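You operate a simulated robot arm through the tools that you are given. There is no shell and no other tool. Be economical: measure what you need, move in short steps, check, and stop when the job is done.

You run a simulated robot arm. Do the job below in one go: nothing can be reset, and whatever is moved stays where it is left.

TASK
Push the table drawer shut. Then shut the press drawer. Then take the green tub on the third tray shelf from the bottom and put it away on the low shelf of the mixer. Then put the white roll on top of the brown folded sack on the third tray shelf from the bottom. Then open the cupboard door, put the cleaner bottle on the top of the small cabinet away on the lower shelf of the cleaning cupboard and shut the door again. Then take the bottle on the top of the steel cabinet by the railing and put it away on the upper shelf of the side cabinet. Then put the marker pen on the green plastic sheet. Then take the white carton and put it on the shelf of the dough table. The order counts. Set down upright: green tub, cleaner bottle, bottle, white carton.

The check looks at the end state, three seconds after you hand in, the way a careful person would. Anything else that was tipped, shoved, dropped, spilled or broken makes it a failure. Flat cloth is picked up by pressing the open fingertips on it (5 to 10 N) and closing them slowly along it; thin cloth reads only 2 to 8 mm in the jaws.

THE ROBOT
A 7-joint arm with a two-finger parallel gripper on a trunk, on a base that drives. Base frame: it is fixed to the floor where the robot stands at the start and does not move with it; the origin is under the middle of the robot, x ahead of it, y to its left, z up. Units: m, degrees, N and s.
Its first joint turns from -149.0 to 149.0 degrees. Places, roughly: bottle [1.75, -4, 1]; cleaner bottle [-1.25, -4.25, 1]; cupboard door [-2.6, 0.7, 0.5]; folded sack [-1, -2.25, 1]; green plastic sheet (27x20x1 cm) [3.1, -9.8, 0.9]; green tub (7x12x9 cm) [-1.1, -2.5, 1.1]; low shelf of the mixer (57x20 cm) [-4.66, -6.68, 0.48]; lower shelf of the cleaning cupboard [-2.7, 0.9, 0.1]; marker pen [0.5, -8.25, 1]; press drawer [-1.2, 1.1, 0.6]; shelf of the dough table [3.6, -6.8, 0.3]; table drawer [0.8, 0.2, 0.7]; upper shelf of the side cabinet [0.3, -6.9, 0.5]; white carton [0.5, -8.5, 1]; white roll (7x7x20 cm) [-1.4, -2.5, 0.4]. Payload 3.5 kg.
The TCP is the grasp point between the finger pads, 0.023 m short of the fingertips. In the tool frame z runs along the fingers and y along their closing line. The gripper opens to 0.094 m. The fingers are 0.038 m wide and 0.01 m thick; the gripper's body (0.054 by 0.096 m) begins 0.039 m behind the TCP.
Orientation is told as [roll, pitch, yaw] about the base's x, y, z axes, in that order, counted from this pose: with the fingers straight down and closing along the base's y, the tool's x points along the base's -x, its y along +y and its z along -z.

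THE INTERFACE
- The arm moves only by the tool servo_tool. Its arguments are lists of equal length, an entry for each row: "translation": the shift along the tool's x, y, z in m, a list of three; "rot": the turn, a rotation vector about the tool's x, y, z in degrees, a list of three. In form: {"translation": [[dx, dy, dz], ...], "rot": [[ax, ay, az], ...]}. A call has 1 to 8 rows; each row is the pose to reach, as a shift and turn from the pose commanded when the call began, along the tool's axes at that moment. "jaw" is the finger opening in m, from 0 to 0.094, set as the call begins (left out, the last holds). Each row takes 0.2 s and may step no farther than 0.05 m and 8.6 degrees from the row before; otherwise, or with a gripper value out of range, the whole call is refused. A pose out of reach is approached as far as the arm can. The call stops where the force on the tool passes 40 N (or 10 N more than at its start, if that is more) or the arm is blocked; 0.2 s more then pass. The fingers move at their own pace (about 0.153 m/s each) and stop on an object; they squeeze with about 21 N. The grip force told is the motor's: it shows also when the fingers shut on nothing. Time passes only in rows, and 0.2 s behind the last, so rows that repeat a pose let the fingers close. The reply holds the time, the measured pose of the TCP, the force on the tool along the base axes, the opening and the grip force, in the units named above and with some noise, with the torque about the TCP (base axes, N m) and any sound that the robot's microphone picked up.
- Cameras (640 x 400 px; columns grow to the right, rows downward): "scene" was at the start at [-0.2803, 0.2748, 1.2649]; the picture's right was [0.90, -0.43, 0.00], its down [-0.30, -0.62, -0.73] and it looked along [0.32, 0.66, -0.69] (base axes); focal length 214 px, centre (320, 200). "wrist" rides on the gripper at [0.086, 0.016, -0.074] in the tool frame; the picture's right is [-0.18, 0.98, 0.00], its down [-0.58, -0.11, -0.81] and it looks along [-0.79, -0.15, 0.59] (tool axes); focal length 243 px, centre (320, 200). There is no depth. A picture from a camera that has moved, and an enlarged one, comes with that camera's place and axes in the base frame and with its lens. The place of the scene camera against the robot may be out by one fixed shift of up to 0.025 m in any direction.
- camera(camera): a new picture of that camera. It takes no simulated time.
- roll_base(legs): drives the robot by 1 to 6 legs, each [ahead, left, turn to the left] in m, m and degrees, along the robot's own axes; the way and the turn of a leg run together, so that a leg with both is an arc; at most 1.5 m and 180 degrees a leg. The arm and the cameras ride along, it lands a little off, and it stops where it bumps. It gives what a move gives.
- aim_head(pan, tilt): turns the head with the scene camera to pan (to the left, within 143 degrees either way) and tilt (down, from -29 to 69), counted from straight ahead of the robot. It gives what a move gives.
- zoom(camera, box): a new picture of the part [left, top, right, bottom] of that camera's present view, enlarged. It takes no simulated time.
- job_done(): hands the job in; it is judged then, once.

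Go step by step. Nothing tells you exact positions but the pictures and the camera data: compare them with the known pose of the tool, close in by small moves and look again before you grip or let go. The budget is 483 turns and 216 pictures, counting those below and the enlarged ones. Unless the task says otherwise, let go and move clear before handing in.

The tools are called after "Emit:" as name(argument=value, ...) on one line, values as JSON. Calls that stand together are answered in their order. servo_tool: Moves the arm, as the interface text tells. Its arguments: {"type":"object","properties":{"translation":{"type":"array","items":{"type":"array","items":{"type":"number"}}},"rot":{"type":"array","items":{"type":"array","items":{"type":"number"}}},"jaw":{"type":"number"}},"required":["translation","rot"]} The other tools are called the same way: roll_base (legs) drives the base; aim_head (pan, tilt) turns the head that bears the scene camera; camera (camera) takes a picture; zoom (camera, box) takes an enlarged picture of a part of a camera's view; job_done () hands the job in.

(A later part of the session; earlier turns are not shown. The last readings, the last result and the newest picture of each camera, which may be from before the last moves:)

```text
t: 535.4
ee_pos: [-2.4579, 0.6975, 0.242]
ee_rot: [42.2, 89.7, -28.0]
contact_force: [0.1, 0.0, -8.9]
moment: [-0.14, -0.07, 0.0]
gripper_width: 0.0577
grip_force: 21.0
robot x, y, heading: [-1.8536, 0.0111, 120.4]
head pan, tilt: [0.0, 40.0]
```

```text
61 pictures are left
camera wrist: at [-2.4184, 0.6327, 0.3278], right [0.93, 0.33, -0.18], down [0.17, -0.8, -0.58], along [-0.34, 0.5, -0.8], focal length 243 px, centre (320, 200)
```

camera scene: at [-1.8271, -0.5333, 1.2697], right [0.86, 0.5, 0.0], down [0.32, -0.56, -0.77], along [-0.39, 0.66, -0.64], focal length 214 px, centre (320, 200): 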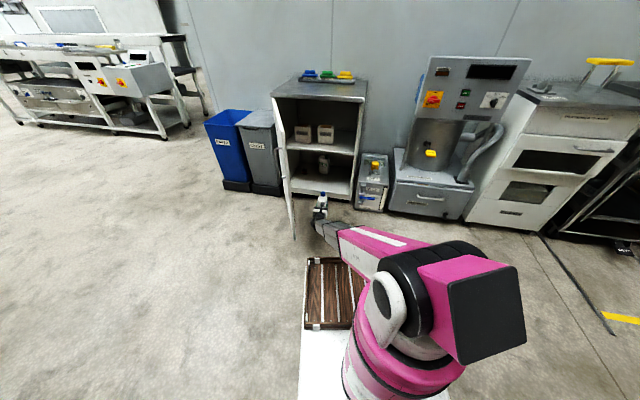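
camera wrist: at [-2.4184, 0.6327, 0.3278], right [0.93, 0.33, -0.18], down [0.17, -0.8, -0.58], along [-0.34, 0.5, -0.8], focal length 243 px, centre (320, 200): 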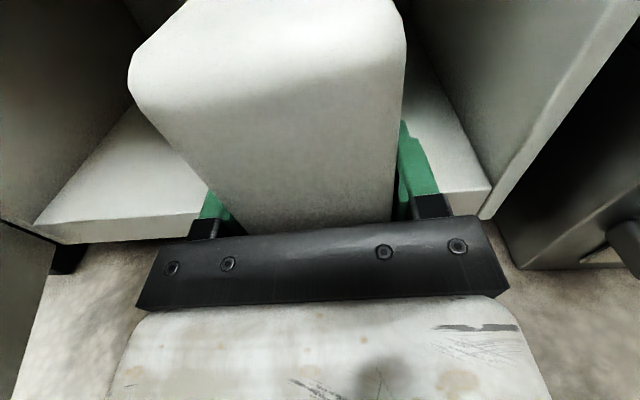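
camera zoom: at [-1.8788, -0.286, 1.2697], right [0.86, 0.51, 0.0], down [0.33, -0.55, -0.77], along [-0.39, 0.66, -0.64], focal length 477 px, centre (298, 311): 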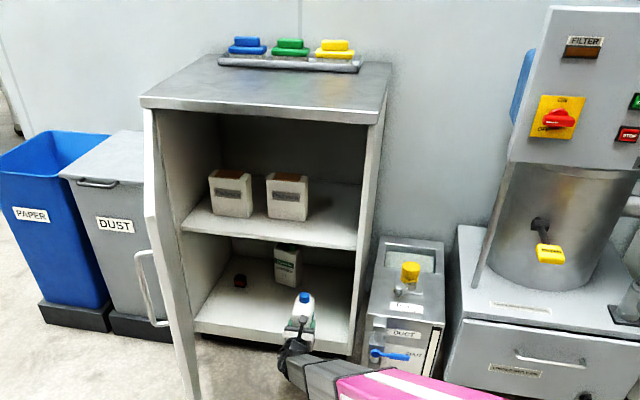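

Clear on both sides; bottle's bottom is ~2.5 cm above the shelf. I drive in 0.17 m further.

Emit:
roll_base(legs=[[0.165, -0.03, 0]])

Emit:
zoom(camera="scene", box=[240, 60, 420, 240])

Emit:
camera(camera="wrist")

```text
t: 536.8
ee_pos: [-2.517, 0.8534, 0.241]
ee_rot: [40.2, 89.7, -29.9]
contact_force: [0.3, 0.1, -10.1]
moment: [-0.13, -0.06, -0.02]
gripper_width: 0.058
grip_force: 21.1
robot x, y, heading: [-1.9114, 0.1688, 120.5]
head pan, tilt: [0.0, 40.0]
```

```text
2.22 times, centred on (330, 150) of scene
camera zoom: at [-1.9359, -0.1285, 1.2697], right [0.86, 0.51, 0.0], down [0.33, -0.55, -0.77], along [-0.39, 0.66, -0.64], focal length 477 px, centre (298, 311)
```

zoom: 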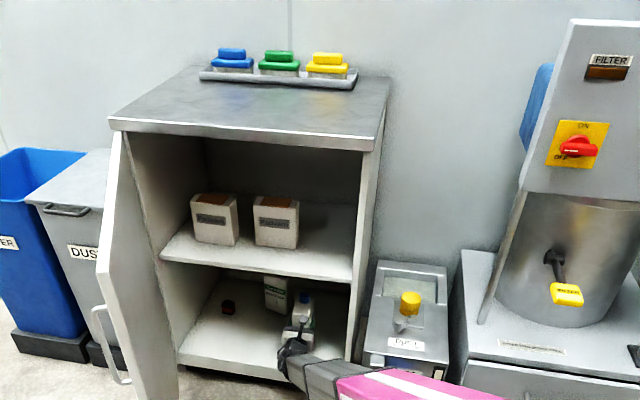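

```text
59 pictures are left
camera wrist: at [-2.4763, 0.7896, 0.3277], right [0.93, 0.33, -0.18], down [0.17, -0.8, -0.58], along [-0.34, 0.5, -0.8], focal length 243 px, centre (320, 200)
```

wrist: 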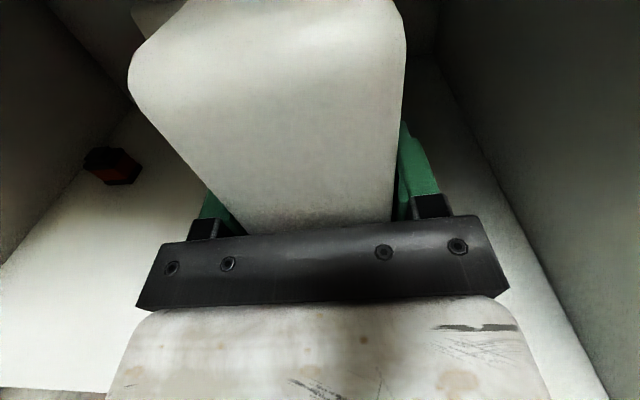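

In position inside. I lower gently to contact.

Emit:
servo_tool(translation=[[-0.006, 0, 0], [-0.012, 0, 0]], rot=[[0, 0, 0], [0, 0, 0]])

Emit:
servo_tool(translation=[[-0.004, 0, 0], [-0.008, 0, 0]], rot=[[0, 0, 0], [0, 0, 0]])

Emit:
servo_tool(translation=[[-0.004, 0, 0], [-0.007, 0, 0]], rot=[[0, 0, 0], [0, 0, 0]])

```text
t: 537.4
ee_pos: [-2.5167, 0.8542, 0.2272]
ee_rot: [33.6, 89.6, -36.6]
contact_force: [0.0, -0.3, -9.5]
moment: [-0.1, -0.05, -0.01]
gripper_width: 0.0579
grip_force: 20.7
robot x, y, heading: [-1.9059, 0.1665, 120.4]
head pan, tilt: [0.0, 40.0]
```

```text
t: 538.0
ee_pos: [-2.5164, 0.8545, 0.2208]
ee_rot: [38.2, 89.7, -32.0]
contact_force: [0.1, 0.4, -8.8]
moment: [-0.11, -0.06, 0.02]
gripper_width: 0.0579
grip_force: 21.2
robot x, y, heading: [-1.9089, 0.1682, 120.7]
head pan, tilt: [0.0, 40.0]
```

```text
t: 538.6
ee_pos: [-2.5164, 0.8534, 0.2141]
ee_rot: [40.2, 89.7, -29.9]
contact_force: [-0.4, 0.2, -8.8]
moment: [-0.14, -0.03, 0.0]
gripper_width: 0.0581
grip_force: 20.7
robot x, y, heading: [-1.91, 0.168, 120.2]
head pan, tilt: [0.0, 40.0]
```

Emit:
servo_tool(translation=[[-0.004, 0, 0], [-0.007, 0, 0]], rot=[[0, 0, 0], [0, 0, 0]])

Emit:
servo_tool(translation=[[-0.004, 0, 0], [-0.006, 0, 0]], rot=[[0, 0, 0], [0, 0, 0]])

Emit:
servo_tool(translation=[[-0.004, 0, 0], [-0.006, 0, 0]], rot=[[0, 0, 0], [0, 0, 0]])

```text
t: 539.2
ee_pos: [-2.516, 0.8532, 0.2105]
ee_rot: [120.4, 89.8, 50.1]
contact_force: [3.0, -3.8, 19.0]
moment: [-0.2, 0.68, 0.0]
gripper_width: 0.058
grip_force: 20.8
robot x, y, heading: [-1.9085, 0.1667, 120.2]
head pan, tilt: [0.0, 40.0]
```

```text
t: 539.8
ee_pos: [-2.5164, 0.8538, 0.2026]
ee_rot: [48.0, 89.8, -22.2]
contact_force: [-0.9, 0.5, 18.8]
moment: [-0.23, 0.78, -0.03]
gripper_width: 0.0578
grip_force: 20.9
robot x, y, heading: [-1.9125, 0.1691, 120.4]
head pan, tilt: [0.0, 40.0]
```

```text
t: 540.4
ee_pos: [-2.516, 0.8553, 0.1965]
ee_rot: [38.7, 89.6, -31.6]
contact_force: [-0.5, 0.8, 17.8]
moment: [-0.46, 0.7, -0.01]
gripper_width: 0.0582
grip_force: 21.0
robot x, y, heading: [-1.9127, 0.166, 120.4]
head pan, tilt: [0.0, 40.0]
```

It's seated on the shelf. I open and check.

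Emit:
servo_tool(translation=[[0, 0, 0], [0, 0, 0]], rot=[[0, 0, 0], [0, 0, 0]], jaw=0.09)

Emit:
camera(camera="wrist")

```text
t: 541.0
ee_pos: [-2.5169, 0.8541, 0.1943]
ee_rot: [37.8, 89.6, -32.4]
contact_force: [-0.1, 0.5, 0.7]
moment: [0.05, 0.0, -0.01]
gripper_width: 0.0902
grip_force: 0.0
robot x, y, heading: [-1.9078, 0.1679, 120.6]
head pan, tilt: [0.0, 40.0]
```

```text
58 pictures are left
camera wrist: at [-2.4762, 0.7894, 0.2816], right [0.93, 0.33, -0.18], down [0.17, -0.8, -0.58], along [-0.34, 0.5, -0.8], focal length 243 px, centre (320, 200)
```

wrist: 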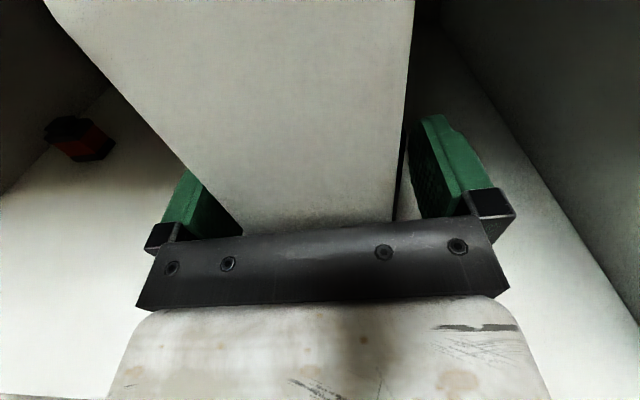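

Standing free. I withdraw straight back along the tool axis.

Emit:
servo_tool(translation=[[0, 0, -0.03], [0, 0, -0.07], [0, 0, -0.11], [0, 0, -0.15]], rot=[[0, 0, 0], [0, 0, 0], [0, 0, 0], [0, 0, 0]], jaw=0.094)

Emit:
roll_base(legs=[[-0.4, 0.06, 0]])

Emit:
zoom(camera="scene", box=[220, 50, 420, 230])

```text
t: 542.2
ee_pos: [-2.4875, 0.7396, 0.2297]
ee_rot: [-141.5, 88.0, 148.0]
contact_force: [-0.1, -0.8, -0.2]
moment: [0.01, 0.02, 0.0]
gripper_width: 0.0942
grip_force: 0.0
robot x, y, heading: [-1.9088, 0.1657, 120.4]
head pan, tilt: [0.0, 40.0]
stopped in row 4: the arm was blocked; the commanded pose is now the measured one
```

```text
t: 544.7
ee_pos: [-2.3396, 0.3637, 0.2289]
ee_rot: [-144.8, 88.1, 144.9]
contact_force: [0.9, -0.8, -0.4]
moment: [-0.03, -0.02, 0.01]
gripper_width: 0.0937
grip_force: 0.0
robot x, y, heading: [-1.7588, -0.204, 120.3]
head pan, tilt: [0.0, 40.0]
```

```text
2.22 times, centred on (320, 140) of scene
camera zoom: at [-1.7917, -0.4922, 1.272], right [0.86, 0.51, 0.0], down [0.33, -0.56, -0.76], along [-0.39, 0.66, -0.65], focal length 477 px, centre (320, 333)
```

zoom: 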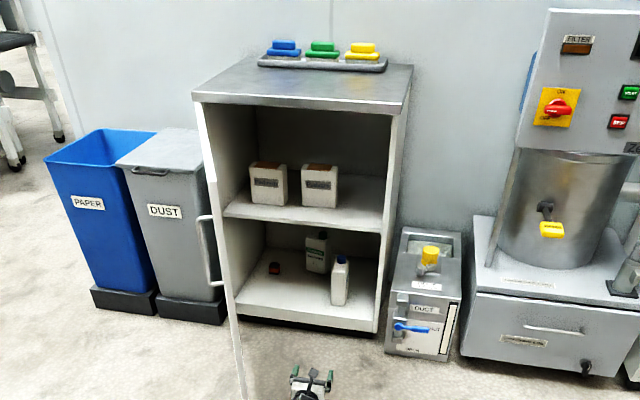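

The cleaner bottle stands upright on the lower shelf. Now to shut the door I go round south of its edge and reach to its outer (west) side, at z≈0.45 below the handle.

Emit:
roll_base(legs=[[0, 0, -10], [-0.42, 0, 0], [0, 0.66, 0]])

Emit:
servo_tool(translation=[[0.045, 0, 0], [0.09, 0, 0], [0.135, 0, 0], [0.18, 0, 0], [0.22, 0, 0]], rot=[[0, 0, 0], [0, 0, 0], [0, 0, 0], [0, 0, 0], [0, 0, 0]], jaw=0)

Emit:
camera(camera="scene")

Emit:
camera(camera="wrist")

```text
t: 551.2
ee_pos: [-2.707, -0.1646, 0.2352]
ee_rot: [-149.9, 87.6, 129.6]
contact_force: [-0.4, 0.1, -0.4]
moment: [-0.02, 0.04, 0.01]
gripper_width: 0.094
grip_force: 0.1
robot x, y, heading: [-2.2311, -0.8295, 110.5]
head pan, tilt: [0.0, 40.0]
```

```text
t: 552.4
ee_pos: [-2.7008, -0.1747, 0.462]
ee_rot: [-150.1, 87.3, 129.4]
contact_force: [0.7, -0.3, -0.4]
moment: [0.0, -0.01, 0.0]
gripper_width: 0.0
grip_force: 20.7
robot x, y, heading: [-2.229, -0.8249, 110.6]
head pan, tilt: [0.0, 40.0]
```

```text
56 pictures are left
camera scene: at [-2.3107, -1.1127, 1.2697], right [0.94, 0.35, 0.0], down [0.22, -0.6, -0.77], along [-0.27, 0.72, -0.64], focal length 214 px, centre (320, 200)
```

scene: 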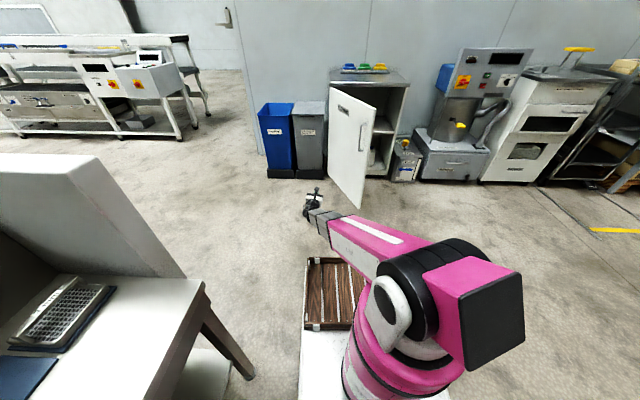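

```text
55 pictures are left
camera wrist: at [-2.6691, -0.2484, 0.5451], right [0.96, 0.17, -0.21], down [0.01, -0.79, -0.61], along [-0.27, 0.59, -0.76], focal length 243 px, centre (320, 200)
```

wrist: 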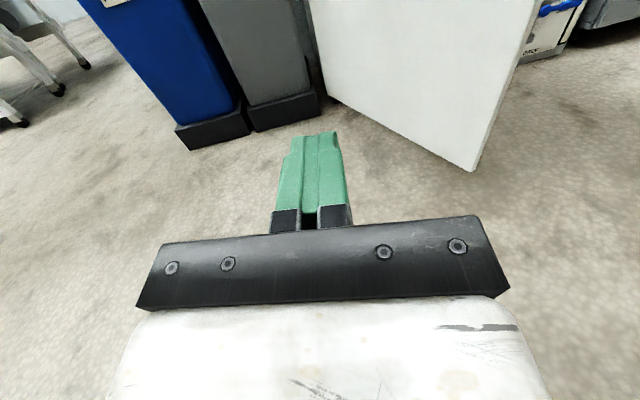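

The door is ~64° open and its outer face is before the tool. I push it toward closed by driving the base, first to the right-forward.

Emit:
roll_base(legs=[[0.28, -0.23, 0]])

Emit:
roll_base(legs=[[0.1, -0.18, 0]])

Emit:
camera(camera="wrist")

```text
t: 554.7
ee_pos: [-2.5846, 0.1681, 0.4617]
ee_rot: [-150.5, 87.3, 129.3]
contact_force: [-0.7, -0.1, 0.1]
moment: [-0.02, 0.01, -0.02]
gripper_width: 0.0
grip_force: 20.9
robot x, y, heading: [-2.114, -0.4822, 110.9]
head pan, tilt: [0.0, 40.0]
```

```text
t: 556.4
ee_pos: [-2.451, 0.3266, 0.4633]
ee_rot: [-150.5, 87.3, 129.3]
contact_force: [0.0, 0.0, -0.6]
moment: [-0.01, 0.02, 0.02]
gripper_width: 0.0001
grip_force: 21.3
robot x, y, heading: [-1.9778, -0.3273, 110.4]
head pan, tilt: [0.0, 40.0]
```

```text
54 pictures are left
camera wrist: at [-2.4195, 0.2513, 0.5448], right [0.96, 0.17, -0.21], down [0.01, -0.79, -0.61], along [-0.27, 0.59, -0.76], focal length 243 px, centre (320, 200)
```

wrist: 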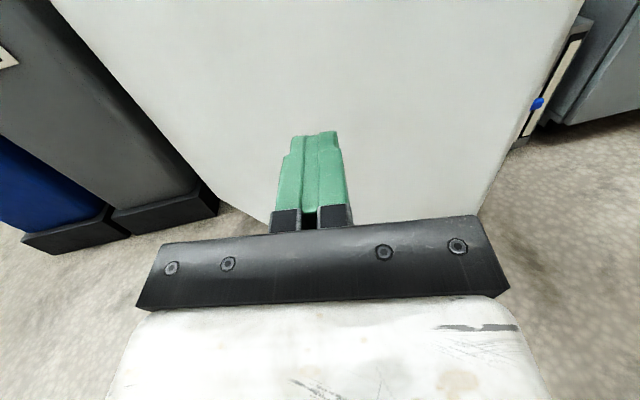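

It moves easily this way. I continue forward to shut it.

Emit:
roll_base(legs=[[0.18, -0.06, 0]])

Emit:
roll_base(legs=[[0.15, 0, 0]])

Emit:
camera(camera="scene")

```text
t: 557.9
ee_pos: [-2.4579, 0.5159, 0.4608]
ee_rot: [-150.5, 87.3, 129.2]
contact_force: [-0.4, 0.2, 0.9]
moment: [0.0, -0.02, 0.0]
gripper_width: 0.0
grip_force: 21.2
robot x, y, heading: [-1.9913, -0.1375, 110.4]
head pan, tilt: [0.0, 40.0]
```

```text
t: 559.3
ee_pos: [-2.5098, 0.6568, 0.4616]
ee_rot: [-150.6, 87.2, 129.2]
contact_force: [0.7, 1.1, 0.1]
moment: [-0.01, 0.0, -0.02]
gripper_width: 0.0
grip_force: 21.2
robot x, y, heading: [-2.0384, 0.002, 110.5]
head pan, tilt: [0.0, 40.0]
```

```text
53 pictures are left
camera scene: at [-2.12, -0.2815, 1.2697], right [0.94, 0.35, 0.0], down [0.23, -0.6, -0.77], along [-0.27, 0.72, -0.64], focal length 214 px, centre (320, 200)
```

scene: 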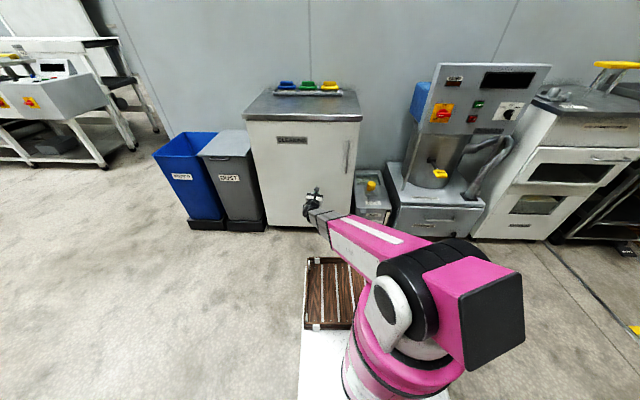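

Almost shut. A final gentle push with the arm to be sure.

Emit:
servo_tool(translation=[[0, 0, 0.012], [0, 0, 0.024], [0, 0, 0.036], [0, 0, 0.05]], rot=[[0, 0, 0], [0, 0, 0], [0, 0, 0], [0, 0, 0]])

Emit:
zoom(camera="scene", box=[220, 60, 400, 240])

```text
t: 560.3
ee_pos: [-2.5189, 0.7073, 0.464]
ee_rot: [-150.3, 87.4, 129.4]
contact_force: [0.2, 0.4, 0.4]
moment: [-0.03, 0.0, 0.0]
gripper_width: 0.0
grip_force: 20.6
robot x, y, heading: [-2.0396, 0.0067, 110.2]
head pan, tilt: [0.0, 40.0]
```

```text
2.22 times, centred on (310, 150) of scene
camera zoom: at [-2.1199, -0.2815, 1.2697], right [0.94, 0.35, 0.0], down [0.23, -0.6, -0.77], along [-0.27, 0.72, -0.64], focal length 477 px, centre (342, 311)
```

zoom: 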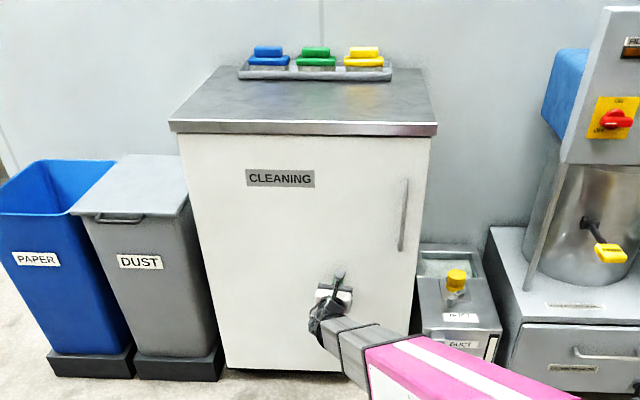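

Emit:
servo_tool(translation=[[0, 0, 0.012], [0, 0, 0.024], [0, 0, 0.036], [0, 0, 0.05], [0, 0, 0.065]], rot=[[0, 0, 0], [0, 0, 0], [0, 0, 0], [0, 0, 0], [0, 0, 0]])

Emit:
camera(camera="wrist")

```text
t: 560.6
ee_pos: [-2.5177, 0.707, 0.4642]
ee_rot: [-148.6, 87.6, 131.1]
contact_force: [-0.2, -6.3, 2.8]
moment: [-0.04, 0.03, 0.07]
gripper_width: 0.0
grip_force: 21.0
robot x, y, heading: [-2.0397, 0.0067, 110.5]
head pan, tilt: [0.0, 40.0]
stopped in row 1: the force on the tool passed its limit at 58 N (the readings are from after the stop); the commanded pose is now the measured one
```

```text
51 pictures are left
camera wrist: at [-2.4873, 0.6339, 0.5472], right [0.96, 0.17, -0.21], down [0.01, -0.79, -0.61], along [-0.27, 0.58, -0.77], focal length 243 px, centre (320, 200)
```

wrist: 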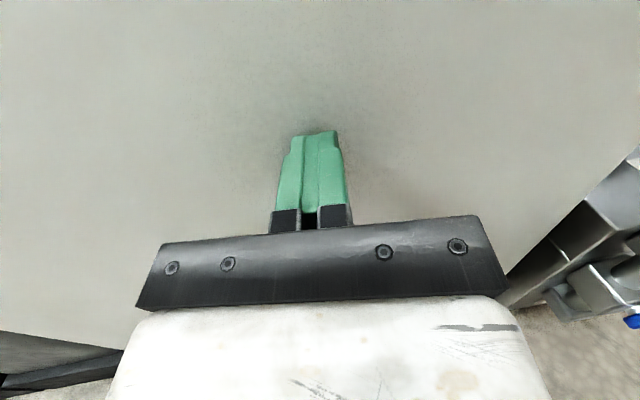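

The door is firmly shut. Next the bottle on the steel cabinet by the railing: I travel west through the corridor in reverse.

Emit:
roll_base(legs=[[-0.25, 0, 0], [0, 0, -119.5], [-0.6, -0.02, 0], [-1.3, 0.08, 0], [-0.6, 0.05, 0]])

```text
t: 579.6
ee_pos: [-3.5697, 0.3257, 0.4627]
ee_rot: [-148.3, 87.4, 12.1]
contact_force: [-0.3, -0.2, 0.7]
moment: [0.07, 0.06, 0.0]
gripper_width: 0.0
grip_force: 20.9
robot x, y, heading: [-4.4169, 0.255, -8.7]
head pan, tilt: [0.0, 40.0]
```

Emit:
roll_base(legs=[[0, -1.5, 0], [0, -1.5, 0], [1.45, -0.1, 0], [0.8, -1.0, 0], [0, -1.5, 0], [0.3, -0.6, 0]])

Emit:
aim_head(pan=15, tilt=15)

Emit:
camera(camera="scene")

```text
t: 617.2
ee_pos: [-1.9396, -6.157, 0.4629]
ee_rot: [-148.3, 87.6, 13.6]
contact_force: [-0.4, 0.3, -1.6]
moment: [0.05, 0.03, -0.02]
gripper_width: 0.0
grip_force: 21.1
robot x, y, heading: [-2.7856, -6.2451, -7.1]
head pan, tilt: [0.0, 40.0]
```

```text
t: 618.1
ee_pos: [-1.9394, -6.1584, 0.4629]
ee_rot: [-148.2, 87.5, 13.7]
contact_force: [-0.5, -0.1, 0.7]
moment: [-0.04, -0.03, -0.01]
gripper_width: 0.0
grip_force: 21.2
robot x, y, heading: [-2.7842, -6.2485, -7.3]
head pan, tilt: [15.0, 15.0]
```

```text
50 pictures are left
camera scene: at [-2.981, -5.9968, 1.3092], right [0.13, -0.99, 0.0], down [-0.26, -0.03, -0.97], along [0.96, 0.13, -0.26], focal length 214 px, centre (320, 200)
```

scene: 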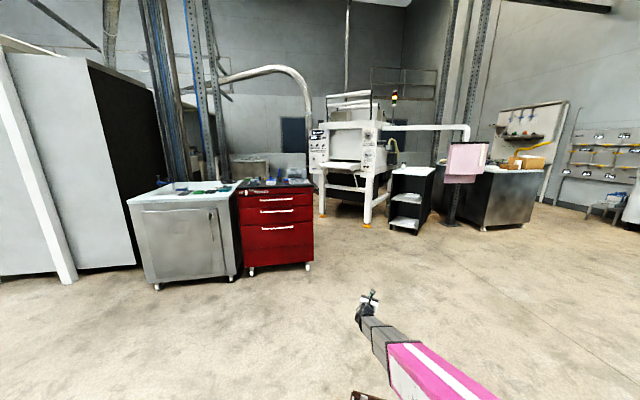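

I see the side cabinet (black, white shelves), the press machine, and the steel table with the carton. I drive east past the red drawers and look toward the steel cabinet.

Emit:
roll_base(legs=[[0.9, 0, 0], [0.85, 0, 0], [0, 0, 45]])

Emit:
aim_head(pan=15, tilt=15)

Emit:
camera(camera="scene")

```text
t: 629.0
ee_pos: [-0.5362, -5.7911, 0.4647]
ee_rot: [-148.4, 87.5, 59.2]
contact_force: [0.0, -0.3, 0.8]
moment: [0.0, 0.0, 0.01]
gripper_width: 0.0001
grip_force: 21.3
robot x, y, heading: [-1.0626, -6.4579, 38.5]
head pan, tilt: [15.0, 15.0]
```

```text
t: 629.6
ee_pos: [-0.5355, -5.7909, 0.4618]
ee_rot: [-148.2, 87.5, 59.3]
contact_force: [-0.4, -0.6, -0.5]
moment: [0.0, -0.01, 0.0]
gripper_width: 0.0
grip_force: 21.0
robot x, y, heading: [-1.0627, -6.4588, 38.3]
head pan, tilt: [15.0, 15.0]
```

```text
49 pictures are left
camera scene: at [-1.3684, -6.4295, 1.3092], right [0.8, -0.6, 0.0], down [-0.15, -0.21, -0.97], along [0.58, 0.77, -0.26], focal length 214 px, centre (320, 200)
```

scene: 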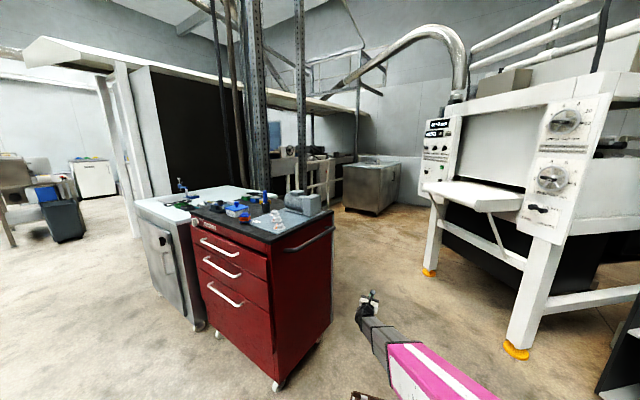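

Emit:
zoom(camera="scene", box=[320, 120, 440, 230])

```text
3.64 times, centred on (380, 175) of scene
camera zoom: at [-1.3684, -6.4295, 1.3092], right [0.8, -0.6, 0.0], down [-0.15, -0.21, -0.97], along [0.58, 0.77, -0.26], focal length 780 px, centre (102, 291)
```

zoom: 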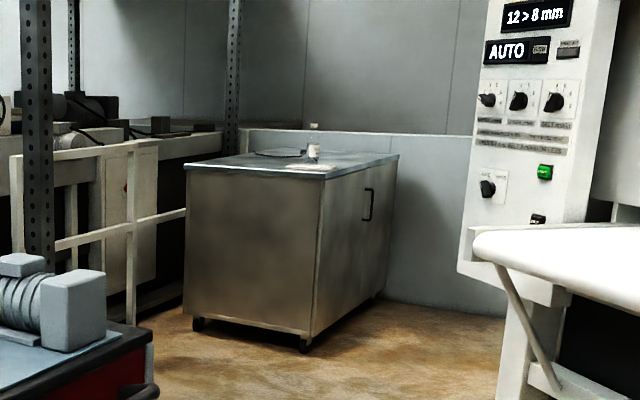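

A small white bottle stands on the steel cabinet. I drive NE between the red drawers and the machine, keeping left of its leg.

Emit:
roll_base(legs=[[1.2, 0.15, 0], [1.1, 0.35, 0]])

Emit:
servo_tool(translation=[[0.05, 0, 0], [0.1, 0, 0], [0.15, 0, 0], [0.2, 0, 0], [0.25, 0, 0], [0.3, 0, 0], [0.35, 0, 0], [0.4, 0, 0]], rot=[[0, 0, 0], [0, 0, 0], [0, 0, 0], [0, 0, 0], [0, 0, 0], [0, 0, 0], [0, 0, 0], [0, 0, 0]])

Emit:
aim_head(pan=0, tilt=25)

Emit:
camera(camera="scene")

```text
t: 637.3
ee_pos: [0.4059, -4.8086, 0.4646]
ee_rot: [-148.1, 87.5, 60.0]
contact_force: [0.7, -0.7, -0.3]
moment: [0.02, -0.01, 0.0]
gripper_width: 0.0
grip_force: 21.3
robot x, y, heading: [-0.1117, -5.4836, 38.5]
head pan, tilt: [15.0, 15.0]
stopped in leg 2: the robot was blocked; the commanded pose is now the measured one
```

```text
t: 639.1
ee_pos: [0.3972, -4.825, 0.8623]
ee_rot: [-148.2, 87.5, 59.8]
contact_force: [-1.0, 0.1, 0.1]
moment: [0.04, 0.03, 0.0]
gripper_width: 0.0001
grip_force: 21.9
robot x, y, heading: [-0.1142, -5.4862, 38.8]
head pan, tilt: [15.0, 15.0]
```

```text
t: 639.9
ee_pos: [0.3976, -4.8246, 0.8615]
ee_rot: [-148.3, 87.6, 59.8]
contact_force: [1.1, 0.5, -0.7]
moment: [-0.02, 0.01, -0.01]
gripper_width: 0.0
grip_force: 21.0
robot x, y, heading: [-0.1119, -5.4834, 38.7]
head pan, tilt: [0.0, 25.0]
```

```text
47 pictures are left
camera scene: at [-0.4034, -5.4735, 1.2931], right [0.63, -0.78, 0.0], down [-0.33, -0.26, -0.91], along [0.71, 0.57, -0.42], focal length 214 px, centre (320, 200)
```

scene: 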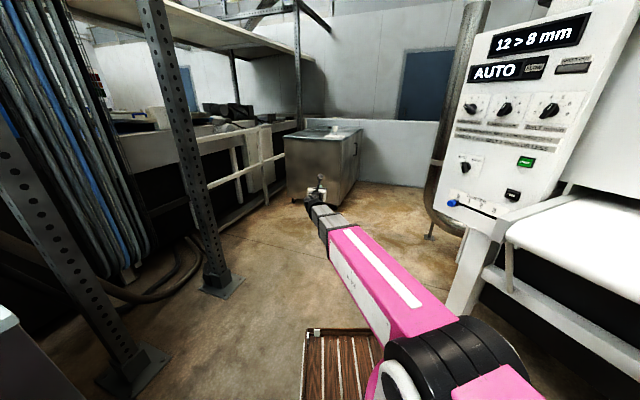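

Blocked — probably my rear-left near the red drawer unit. I look there.

Emit:
aim_head(pan=125, tilt=55)

Emit:
camera(camera="scene")

Emit:
aim_head(pan=-100, tilt=50)

Emit:
camera(camera="scene")

```text
t: 641.9
ee_pos: [0.3969, -4.824, 0.8606]
ee_rot: [-148.2, 87.5, 59.8]
contact_force: [-0.6, 0.0, 0.1]
moment: [-0.03, 0.0, 0.01]
gripper_width: 0.0002
grip_force: 21.1
robot x, y, heading: [-0.1139, -5.4839, 38.9]
head pan, tilt: [125.0, 55.0]
```

```text
46 pictures are left
camera scene: at [-0.5444, -5.5111, 1.249], right [0.28, 0.96, 0.0], down [0.79, -0.23, -0.57], along [-0.55, 0.16, -0.82], focal length 214 px, centre (320, 200)
```

scene: 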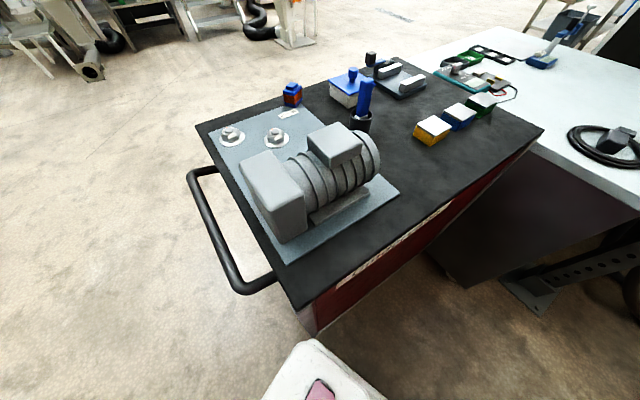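

```text
t: 645.1
ee_pos: [0.3981, -4.8256, 0.8609]
ee_rot: [-148.2, 87.5, 59.7]
contact_force: [-0.2, 0.6, -0.8]
moment: [0.0, -0.03, -0.01]
gripper_width: 0.0
grip_force: 21.1
robot x, y, heading: [-0.112, -5.4825, 38.7]
head pan, tilt: [-100.0, 50.0]
```

```text
45 pictures are left
camera scene: at [-0.4381, -5.5987, 1.2555], right [-0.88, -0.48, 0.0], down [-0.37, 0.67, -0.64], along [0.31, -0.56, -0.77], focal length 214 px, centre (320, 200)
```

scene: 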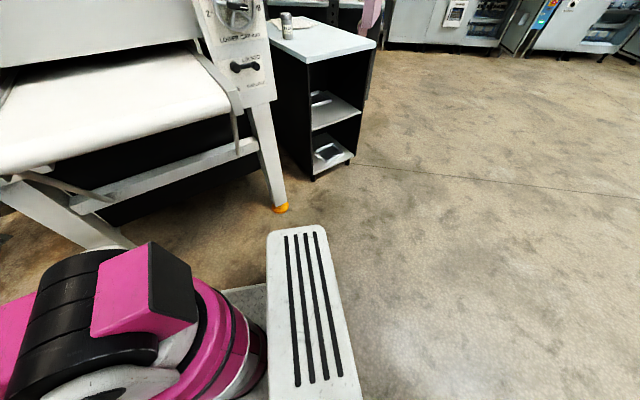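

Items on the cart are undisturbed; I'm just tight between cart and machine foot. I go straight ahead first, then drift left.

Emit:
roll_base(legs=[[0.32, -0.01, 0], [0.4, 0.3, 0], [0.5, 0.06, 0]])

Emit:
aim_head(pan=-10, tilt=25)

Emit:
camera(camera="scene")

```text
t: 652.4
ee_pos: [1.1275, -3.7848, 0.8619]
ee_rot: [-148.1, 87.5, 59.9]
contact_force: [-0.1, 0.1, -0.7]
moment: [-0.01, 0.0, 0.01]
gripper_width: 0.0001
grip_force: 21.1
robot x, y, heading: [0.617, -4.4387, 38.9]
head pan, tilt: [-100.0, 50.0]
```

```text
t: 654.0
ee_pos: [1.1269, -3.785, 0.8618]
ee_rot: [-148.2, 87.5, 59.9]
contact_force: [-0.2, -0.2, 0.0]
moment: [0.0, 0.01, -0.02]
gripper_width: 0.0
grip_force: 21.6
robot x, y, heading: [0.6162, -4.4427, 38.6]
head pan, tilt: [-10.0, 25.0]
```

```text
44 pictures are left
camera scene: at [0.3355, -4.4469, 1.293], right [0.48, -0.88, 0.0], down [-0.37, -0.2, -0.91], along [0.79, 0.44, -0.42], focal length 214 px, centre (320, 200)
```

scene: 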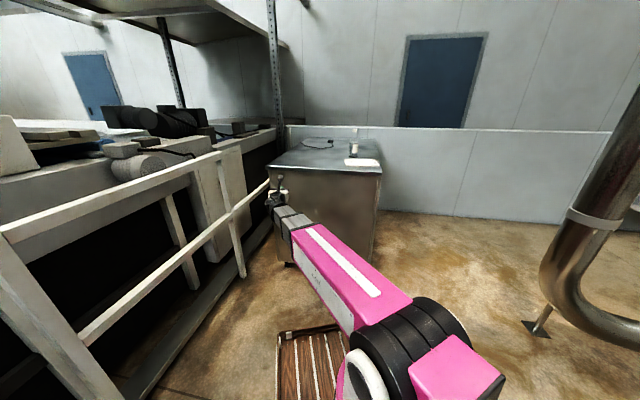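

Emit:
zoom(camera="scene", box=[260, 110, 400, 210])

```text
4.00 times, centred on (330, 160) of scene
camera zoom: at [0.3355, -4.4469, 1.293], right [0.48, -0.88, 0.0], down [-0.37, -0.2, -0.91], along [0.79, 0.44, -0.42], focal length 858 px, centre (280, 360)
```

zoom: 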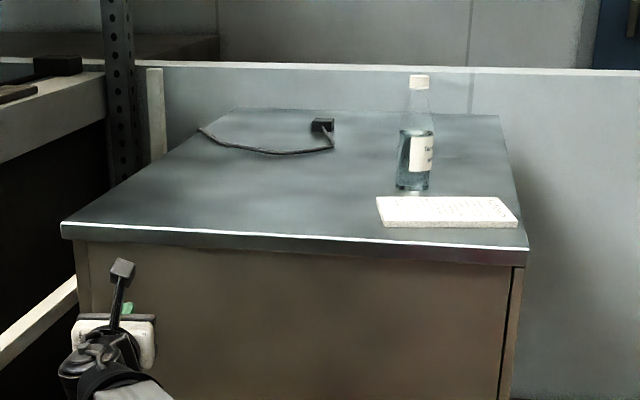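

A glass bottle with white cap stands behind a notepad. I raise the tool, turn right about 28° and take a wrist view for triangulation.

Emit:
servo_tool(translation=[[0.045, 0, -0.02], [0.09, 0, -0.04], [0.135, 0, -0.05], [0.18, 0, -0.05]], rot=[[0, 0, 0], [0, 0, 0], [0, 0, 0], [0, 0, 0]], jaw=0.094)

Emit:
roll_base(legs=[[0, 0, -28]])

Emit:
camera(camera="wrist")

```text
t: 655.0
ee_pos: [1.0779, -3.8139, 1.041]
ee_rot: [-147.7, 87.4, 60.4]
contact_force: [-0.3, 0.4, -0.3]
moment: [0.04, -0.01, 0.02]
gripper_width: 0.0938
grip_force: 0.0
robot x, y, heading: [0.6179, -4.4413, 39.1]
head pan, tilt: [-10.0, 25.0]
```

```text
t: 656.8
ee_pos: [1.3209, -4.1085, 1.0403]
ee_rot: [-148.1, 87.5, 31.6]
contact_force: [1.2, -0.2, -0.3]
moment: [0.04, 0.01, 0.01]
gripper_width: 0.094
grip_force: 0.0
robot x, y, heading: [0.6179, -4.4416, 10.4]
head pan, tilt: [-10.0, 25.0]
```

```text
42 pictures are left
camera wrist: at [1.2431, -4.1268, 1.1243], right [0.0, -0.98, -0.21], down [-0.78, 0.13, -0.61], along [0.62, 0.16, -0.77], focal length 243 px, centre (320, 200)
```

wrist: 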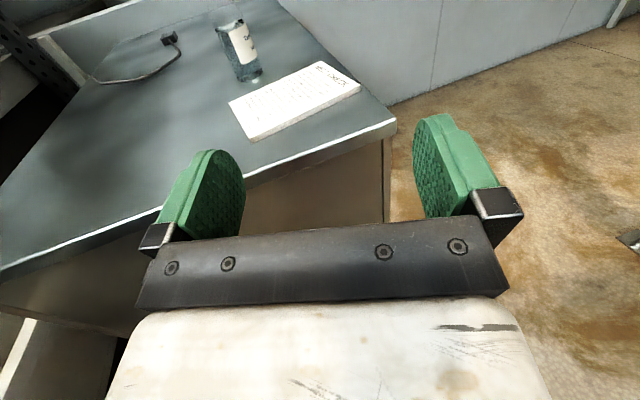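

Triangulated: cabinet top z≈0.92, bottle at about (1.75, -3.93). I square up to heading 20 and drive 0.3 m closer.

Emit:
roll_base(legs=[[0, 0, 9.6], [0.3, 0, 0]])

Emit:
camera(camera="wrist")

```text
t: 659.5
ee_pos: [1.5383, -3.8917, 1.0411]
ee_rot: [-148.2, 87.5, 41.2]
contact_force: [-0.1, 0.2, -0.7]
moment: [0.01, 0.0, -0.02]
gripper_width: 0.0938
grip_force: 0.1
robot x, y, heading: [0.8981, -4.3391, 20.1]
head pan, tilt: [-10.0, 25.0]
```

```text
41 pictures are left
camera wrist: at [1.4633, -3.923, 1.1243], right [0.17, -0.96, -0.21], down [-0.79, -0.01, -0.61], along [0.58, 0.27, -0.77], focal length 243 px, centre (320, 200)
```

wrist: 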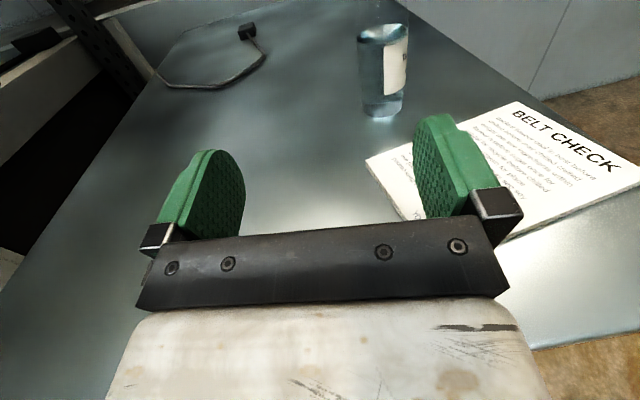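

Bottle is ahead-right ~25 cm. I shift right, lower slightly, and extend toward it.

Emit:
servo_tool(translation=[[-0.01, 0.02, 0.04], [-0.02, 0.04, 0.08], [-0.03, 0.06, 0.115], [-0.035, 0.065, 0.155], [-0.035, 0.065, 0.19]], rot=[[0, 0, 0], [0, 0, 0], [0, 0, 0], [0, 0, 0], [0, 0, 0]])

Emit:
camera(camera="wrist")

```text
t: 660.8
ee_pos: [1.738, -3.9252, 1.0096]
ee_rot: [-148.0, 87.5, 41.1]
contact_force: [-0.6, 0.2, 0.3]
moment: [0.03, -0.01, -0.02]
gripper_width: 0.0939
grip_force: 0.0
robot x, y, heading: [0.8986, -4.3365, 20.3]
head pan, tilt: [-10.0, 25.0]
```

```text
40 pictures are left
camera wrist: at [1.6631, -3.9553, 1.0938], right [0.17, -0.96, -0.21], down [-0.79, -0.01, -0.61], along [0.59, 0.27, -0.77], focal length 243 px, centre (320, 200)
```

wrist: 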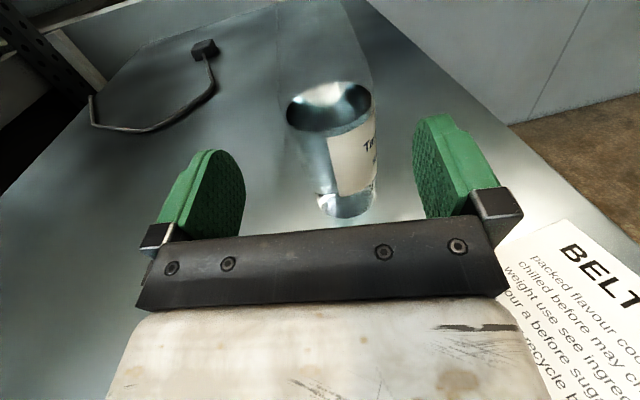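

Nearly there and centred. I advance 7 cm and close gently.

Emit:
servo_tool(translation=[[0, 0.001, 0.035], [0, 0.001, 0.068]], rot=[[0, 0, 0], [0, 0, 0]])

Emit:
servo_tool(translation=[[0, 0, 0], [0, 0, 0], [0, 0, 0]], rot=[[0, 0, 0], [0, 0, 0], [0, 0, 0]], jaw=0)

Emit:
servo_tool(translation=[[0.015, 0, 0], [0.03, 0, 0], [0.045, 0, 0]], rot=[[0, 0, 0], [0, 0, 0], [0, 0, 0]])

Emit:
camera(camera="wrist")

```text
t: 661.4
ee_pos: [1.8044, -3.913, 1.0139]
ee_rot: [-147.8, 87.5, 41.5]
contact_force: [0.3, -0.1, -0.4]
moment: [0.0, -0.01, -0.02]
gripper_width: 0.0937
grip_force: 0.2
robot x, y, heading: [0.8949, -4.3397, 20.0]
head pan, tilt: [-10.0, 25.0]
```

```text
t: 662.1
ee_pos: [1.8024, -3.9134, 1.0136]
ee_rot: [-148.3, 87.5, 41.1]
contact_force: [1.1, -0.7, 2.8]
moment: [0.04, -0.16, -0.07]
gripper_width: 0.0629
grip_force: 21.4
robot x, y, heading: [0.9012, -4.3384, 20.6]
head pan, tilt: [-10.0, 25.0]
```

```text
t: 663.0
ee_pos: [1.8035, -3.9153, 1.0584]
ee_rot: [-148.7, 87.5, 40.7]
contact_force: [0.5, -0.2, -4.3]
moment: [0.0, 0.07, -0.02]
gripper_width: 0.0623
grip_force: 21.5
robot x, y, heading: [0.9006, -4.3377, 20.2]
head pan, tilt: [-10.0, 25.0]
```

```text
39 pictures are left
camera wrist: at [1.7284, -3.9463, 1.1418], right [0.17, -0.96, -0.21], down [-0.79, -0.01, -0.61], along [0.58, 0.26, -0.77], focal length 243 px, centre (320, 200)
```

wrist: 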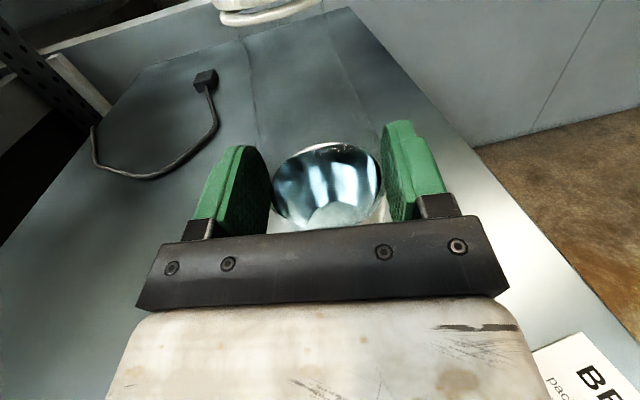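

The bottle is held (62 mm, 4 N). I lift, retract, and retrace my path back out to the open floor.

Emit:
servo_tool(translation=[[0.04, 0, -0.02], [0.06, 0, -0.06], [0.06, 0, -0.1], [0.06, 0, -0.14], [0.06, 0, -0.18]], rot=[[0, 0, 0], [0, 0, 0], [0, 0, 0], [0, 0, 0], [0, 0, 0]])

Emit:
roll_base(legs=[[-0.3, 0, 0], [0, 0, 18.6]])

Emit:
roll_base(legs=[[-0.5, -0.06, 0], [-0.4, -0.3, 0], [-0.32, 0.0, 0]])

```text
t: 664.1
ee_pos: [1.6216, -3.9454, 1.1112]
ee_rot: [-147.6, 87.5, 42.0]
contact_force: [-0.1, 0.1, -4.0]
moment: [-0.01, 0.04, 0.01]
gripper_width: 0.0624
grip_force: 20.7
robot x, y, heading: [0.9017, -4.3359, 20.2]
head pan, tilt: [-10.0, 25.0]
```

```text
t: 667.2
ee_pos: [1.1753, -3.8363, 1.1128]
ee_rot: [-147.9, 87.5, 60.3]
contact_force: [-0.3, -0.5, -4.3]
moment: [-0.05, 0.04, 0.01]
gripper_width: 0.0626
grip_force: 20.7
robot x, y, heading: [0.6214, -4.4448, 38.9]
head pan, tilt: [-10.0, 25.0]
```

```text
t: 674.5
ee_pos: [0.4522, -4.8833, 1.112]
ee_rot: [-147.9, 87.6, 60.4]
contact_force: [0.3, -0.2, -3.6]
moment: [0.0, 0.02, 0.02]
gripper_width: 0.0627
grip_force: 21.3
robot x, y, heading: [-0.104, -5.4897, 39.0]
head pan, tilt: [-10.0, 25.0]
```

Emit:
roll_base(legs=[[-0.15, -0.01, 0], [-1.2, -0.15, 0], [0, 0, -63]])

Emit:
aim_head(pan=0, tilt=25)

Emit:
camera(camera="scene")

```text
t: 684.4
ee_pos: [-0.2797, -6.6972, 1.1106]
ee_rot: [-147.7, 87.5, -3.0]
contact_force: [-0.2, -0.1, -4.8]
moment: [0.03, 0.03, -0.03]
gripper_width: 0.0625
grip_force: 20.8
robot x, y, heading: [-1.0696, -6.4641, -24.5]
head pan, tilt: [-10.0, 25.0]
```

```text
t: 685.1
ee_pos: [-0.2793, -6.6977, 1.1123]
ee_rot: [-147.5, 87.4, -2.9]
contact_force: [1.1, 0.3, -4.2]
moment: [0.02, 0.08, 0.04]
gripper_width: 0.0625
grip_force: 20.8
robot x, y, heading: [-1.0659, -6.4655, -24.9]
head pan, tilt: [0.0, 25.0]
```

```text
38 pictures are left
camera scene: at [-1.1924, -6.1841, 1.293], right [-0.42, -0.91, 0.0], down [-0.38, 0.18, -0.91], along [0.82, -0.38, -0.42], focal length 214 px, centre (320, 200)
```

scene: 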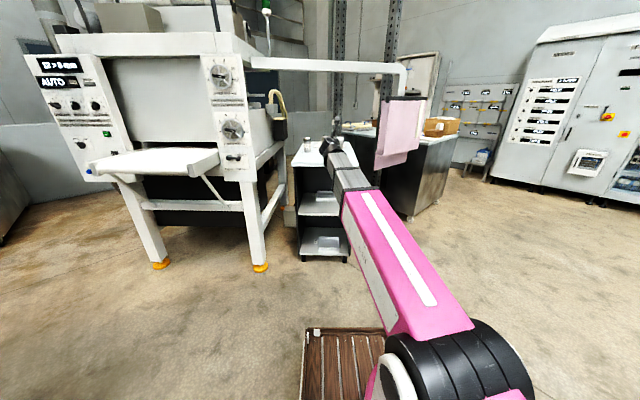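

Emit:
zoom(camera="scene", box=[280, 120, 400, 280])

```text
2.50 times, centred on (340, 200) of scene
camera zoom: at [-1.1924, -6.1841, 1.293], right [-0.42, -0.91, 0.0], down [-0.38, 0.18, -0.91], along [0.82, -0.38, -0.42], focal length 536 px, centre (270, 200)
```

zoom: 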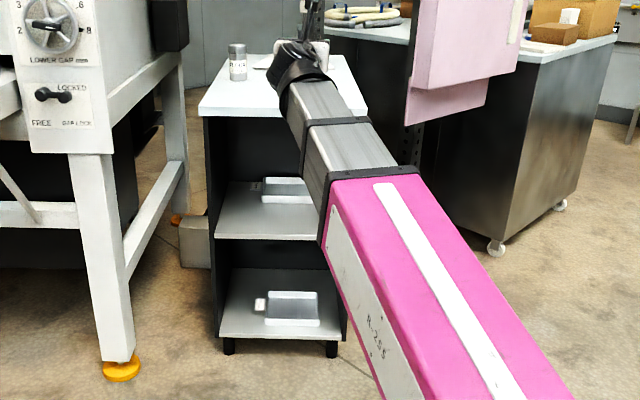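

The upper shelf (z≈0.49) has free space front-left. I lower the arm, then drive into line with it.

Emit:
servo_tool(translation=[[-0.05, 0, 0], [-0.1, 0, 0], [-0.15, 0, 0], [-0.2, 0, 0], [-0.25, 0, 0], [-0.3, 0, 0], [-0.35, 0, 0], [-0.4, 0, 0]], rot=[[0, 0, 0], [0, 0, 0], [0, 0, 0], [0, 0, 0], [0, 0, 0], [0, 0, 0], [0, 0, 0], [0, 0, 0]])

Emit:
servo_tool(translation=[[-0.05, 0, 0], [-0.095, 0, 0]], rot=[[0, 0, 0], [0, 0, 0]])

Emit:
roll_base(legs=[[0.3, 0.15, 0]])

Emit:
camera(camera="wrist")

Emit:
zoom(camera="scene", box=[260, 100, 420, 260])

```text
t: 686.9
ee_pos: [-0.2611, -6.698, 0.7123]
ee_rot: [-147.9, 87.5, -3.4]
contact_force: [-0.2, -0.1, -4.0]
moment: [0.02, 0.02, -0.03]
gripper_width: 0.0623
grip_force: 21.8
robot x, y, heading: [-1.0732, -6.4692, -24.7]
head pan, tilt: [0.0, 25.0]
```

```text
t: 687.5
ee_pos: [-0.257, -6.6962, 0.6169]
ee_rot: [-147.5, 87.5, -2.9]
contact_force: [0.0, 0.8, -4.4]
moment: [0.06, 0.04, 0.01]
gripper_width: 0.0625
grip_force: 21.3
robot x, y, heading: [-1.0723, -6.4655, -24.7]
head pan, tilt: [0.0, 25.0]
```

```text
t: 689.7
ee_pos: [0.0797, -6.6877, 0.618]
ee_rot: [-147.6, 87.5, -2.9]
contact_force: [-0.1, 0.0, -3.9]
moment: [0.02, 0.03, 0.01]
gripper_width: 0.0624
grip_force: 21.4
robot x, y, heading: [-0.732, -6.4578, -24.6]
head pan, tilt: [0.0, 25.0]
```

```text
36 pictures are left
camera wrist: at [0.0057, -6.6569, 0.7003], right [-0.56, -0.8, -0.21], down [-0.57, 0.55, -0.61], along [0.6, -0.22, -0.77], focal length 243 px, centre (320, 200)
```

wrist: 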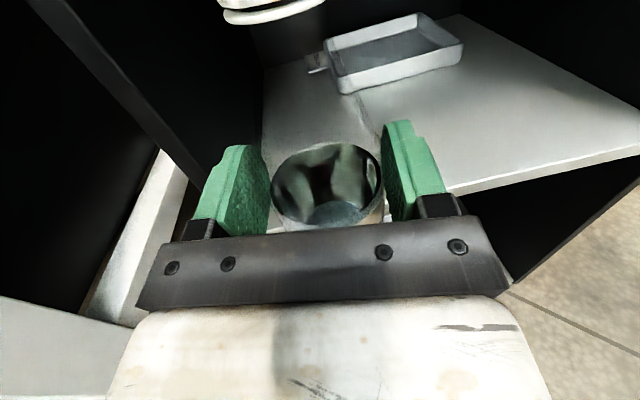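

```text
2.50 times, centred on (340, 180) of scene
camera zoom: at [-0.8566, -6.1754, 1.293], right [-0.42, -0.91, 0.0], down [-0.38, 0.18, -0.91], along [0.82, -0.38, -0.42], focal length 536 px, centre (270, 250)
```

zoom: 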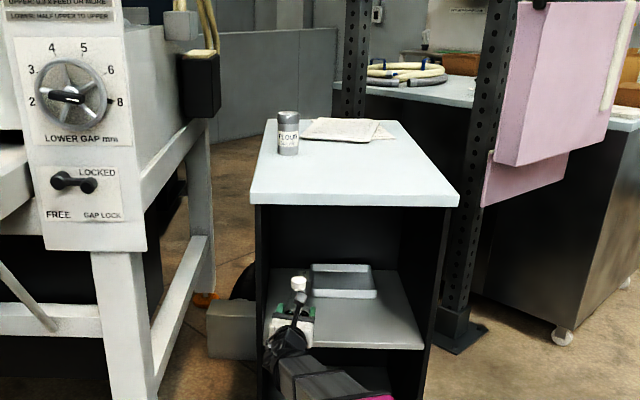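

Lined up: the spot is straight ahead ~15 cm, clear of tray and left wall. I drive in 10 cm and reach 5 cm more.

Emit:
roll_base(legs=[[0.098, -0.018, 0]])

Emit:
servo_tool(translation=[[0, 0, 0.025], [0, 0, 0.05]], rot=[[0, 0, 0], [0, 0, 0]])

Emit:
camera(camera="wrist")

```text
t: 690.9
ee_pos: [0.1602, -6.7454, 0.6183]
ee_rot: [-147.6, 87.5, -2.8]
contact_force: [-0.4, -0.5, -4.6]
moment: [0.04, 0.01, 0.02]
gripper_width: 0.0628
grip_force: 21.2
robot x, y, heading: [-0.6529, -6.5135, -25.0]
head pan, tilt: [0.0, 25.0]
```

```text
t: 691.5
ee_pos: [0.2019, -6.7727, 0.6187]
ee_rot: [-147.4, 87.6, -2.9]
contact_force: [-0.7, -0.7, -4.3]
moment: [0.03, 0.05, -0.02]
gripper_width: 0.0624
grip_force: 21.1
robot x, y, heading: [-0.6501, -6.5132, -24.6]
head pan, tilt: [0.0, 25.0]
```

```text
34 pictures are left
camera wrist: at [0.1279, -6.7433, 0.7017], right [-0.56, -0.8, -0.21], down [-0.57, 0.55, -0.61], along [0.6, -0.22, -0.77], focal length 243 px, centre (320, 200)
```

wrist: 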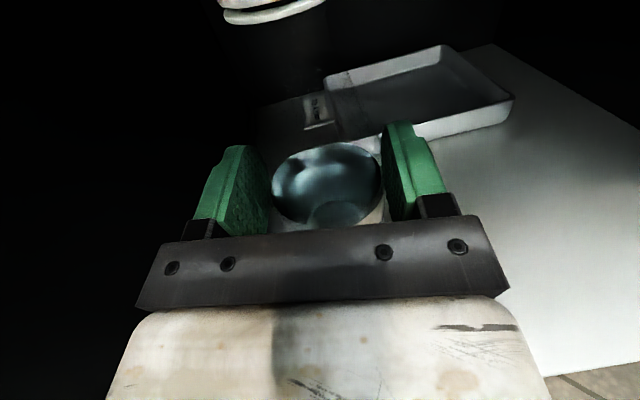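

Clear of the tray. I lower gently to contact.

Emit:
servo_tool(translation=[[-0.008, 0, 0], [-0.016, 0, 0], [-0.022, 0, 0]], rot=[[0, 0, 0], [0, 0, 0], [0, 0, 0]])

Emit:
servo_tool(translation=[[-0.004, 0, 0], [-0.007, 0, 0]], rot=[[0, 0, 0], [0, 0, 0]])

Emit:
servo_tool(translation=[[-0.004, 0, 0], [-0.006, 0, 0]], rot=[[0, 0, 0], [0, 0, 0]])

```text
t: 692.2
ee_pos: [0.2023, -6.7731, 0.5976]
ee_rot: [-150.3, 87.3, -5.7]
contact_force: [-2.2, 1.4, 19.7]
moment: [-0.57, 0.18, 0.0]
gripper_width: 0.0625
grip_force: 21.5
robot x, y, heading: [-0.6487, -6.5138, -24.6]
head pan, tilt: [0.0, 25.0]
```

```text
t: 692.9
ee_pos: [0.202, -6.7736, 0.5912]
ee_rot: [-148.3, 87.4, -3.8]
contact_force: [-0.7, -0.9, 18.7]
moment: [-0.73, 0.2, -0.01]
gripper_width: 0.0627
grip_force: 21.2
robot x, y, heading: [-0.6511, -6.5179, -24.6]
head pan, tilt: [0.0, 25.0]
```

```text
t: 693.5
ee_pos: [0.202, -6.7734, 0.5866]
ee_rot: [-147.7, 87.5, -3.0]
contact_force: [-0.9, 0.6, 18.8]
moment: [-0.62, 0.15, -0.01]
gripper_width: 0.0627
grip_force: 21.1
robot x, y, heading: [-0.651, -6.5144, -24.6]
head pan, tilt: [0.0, 25.0]
```

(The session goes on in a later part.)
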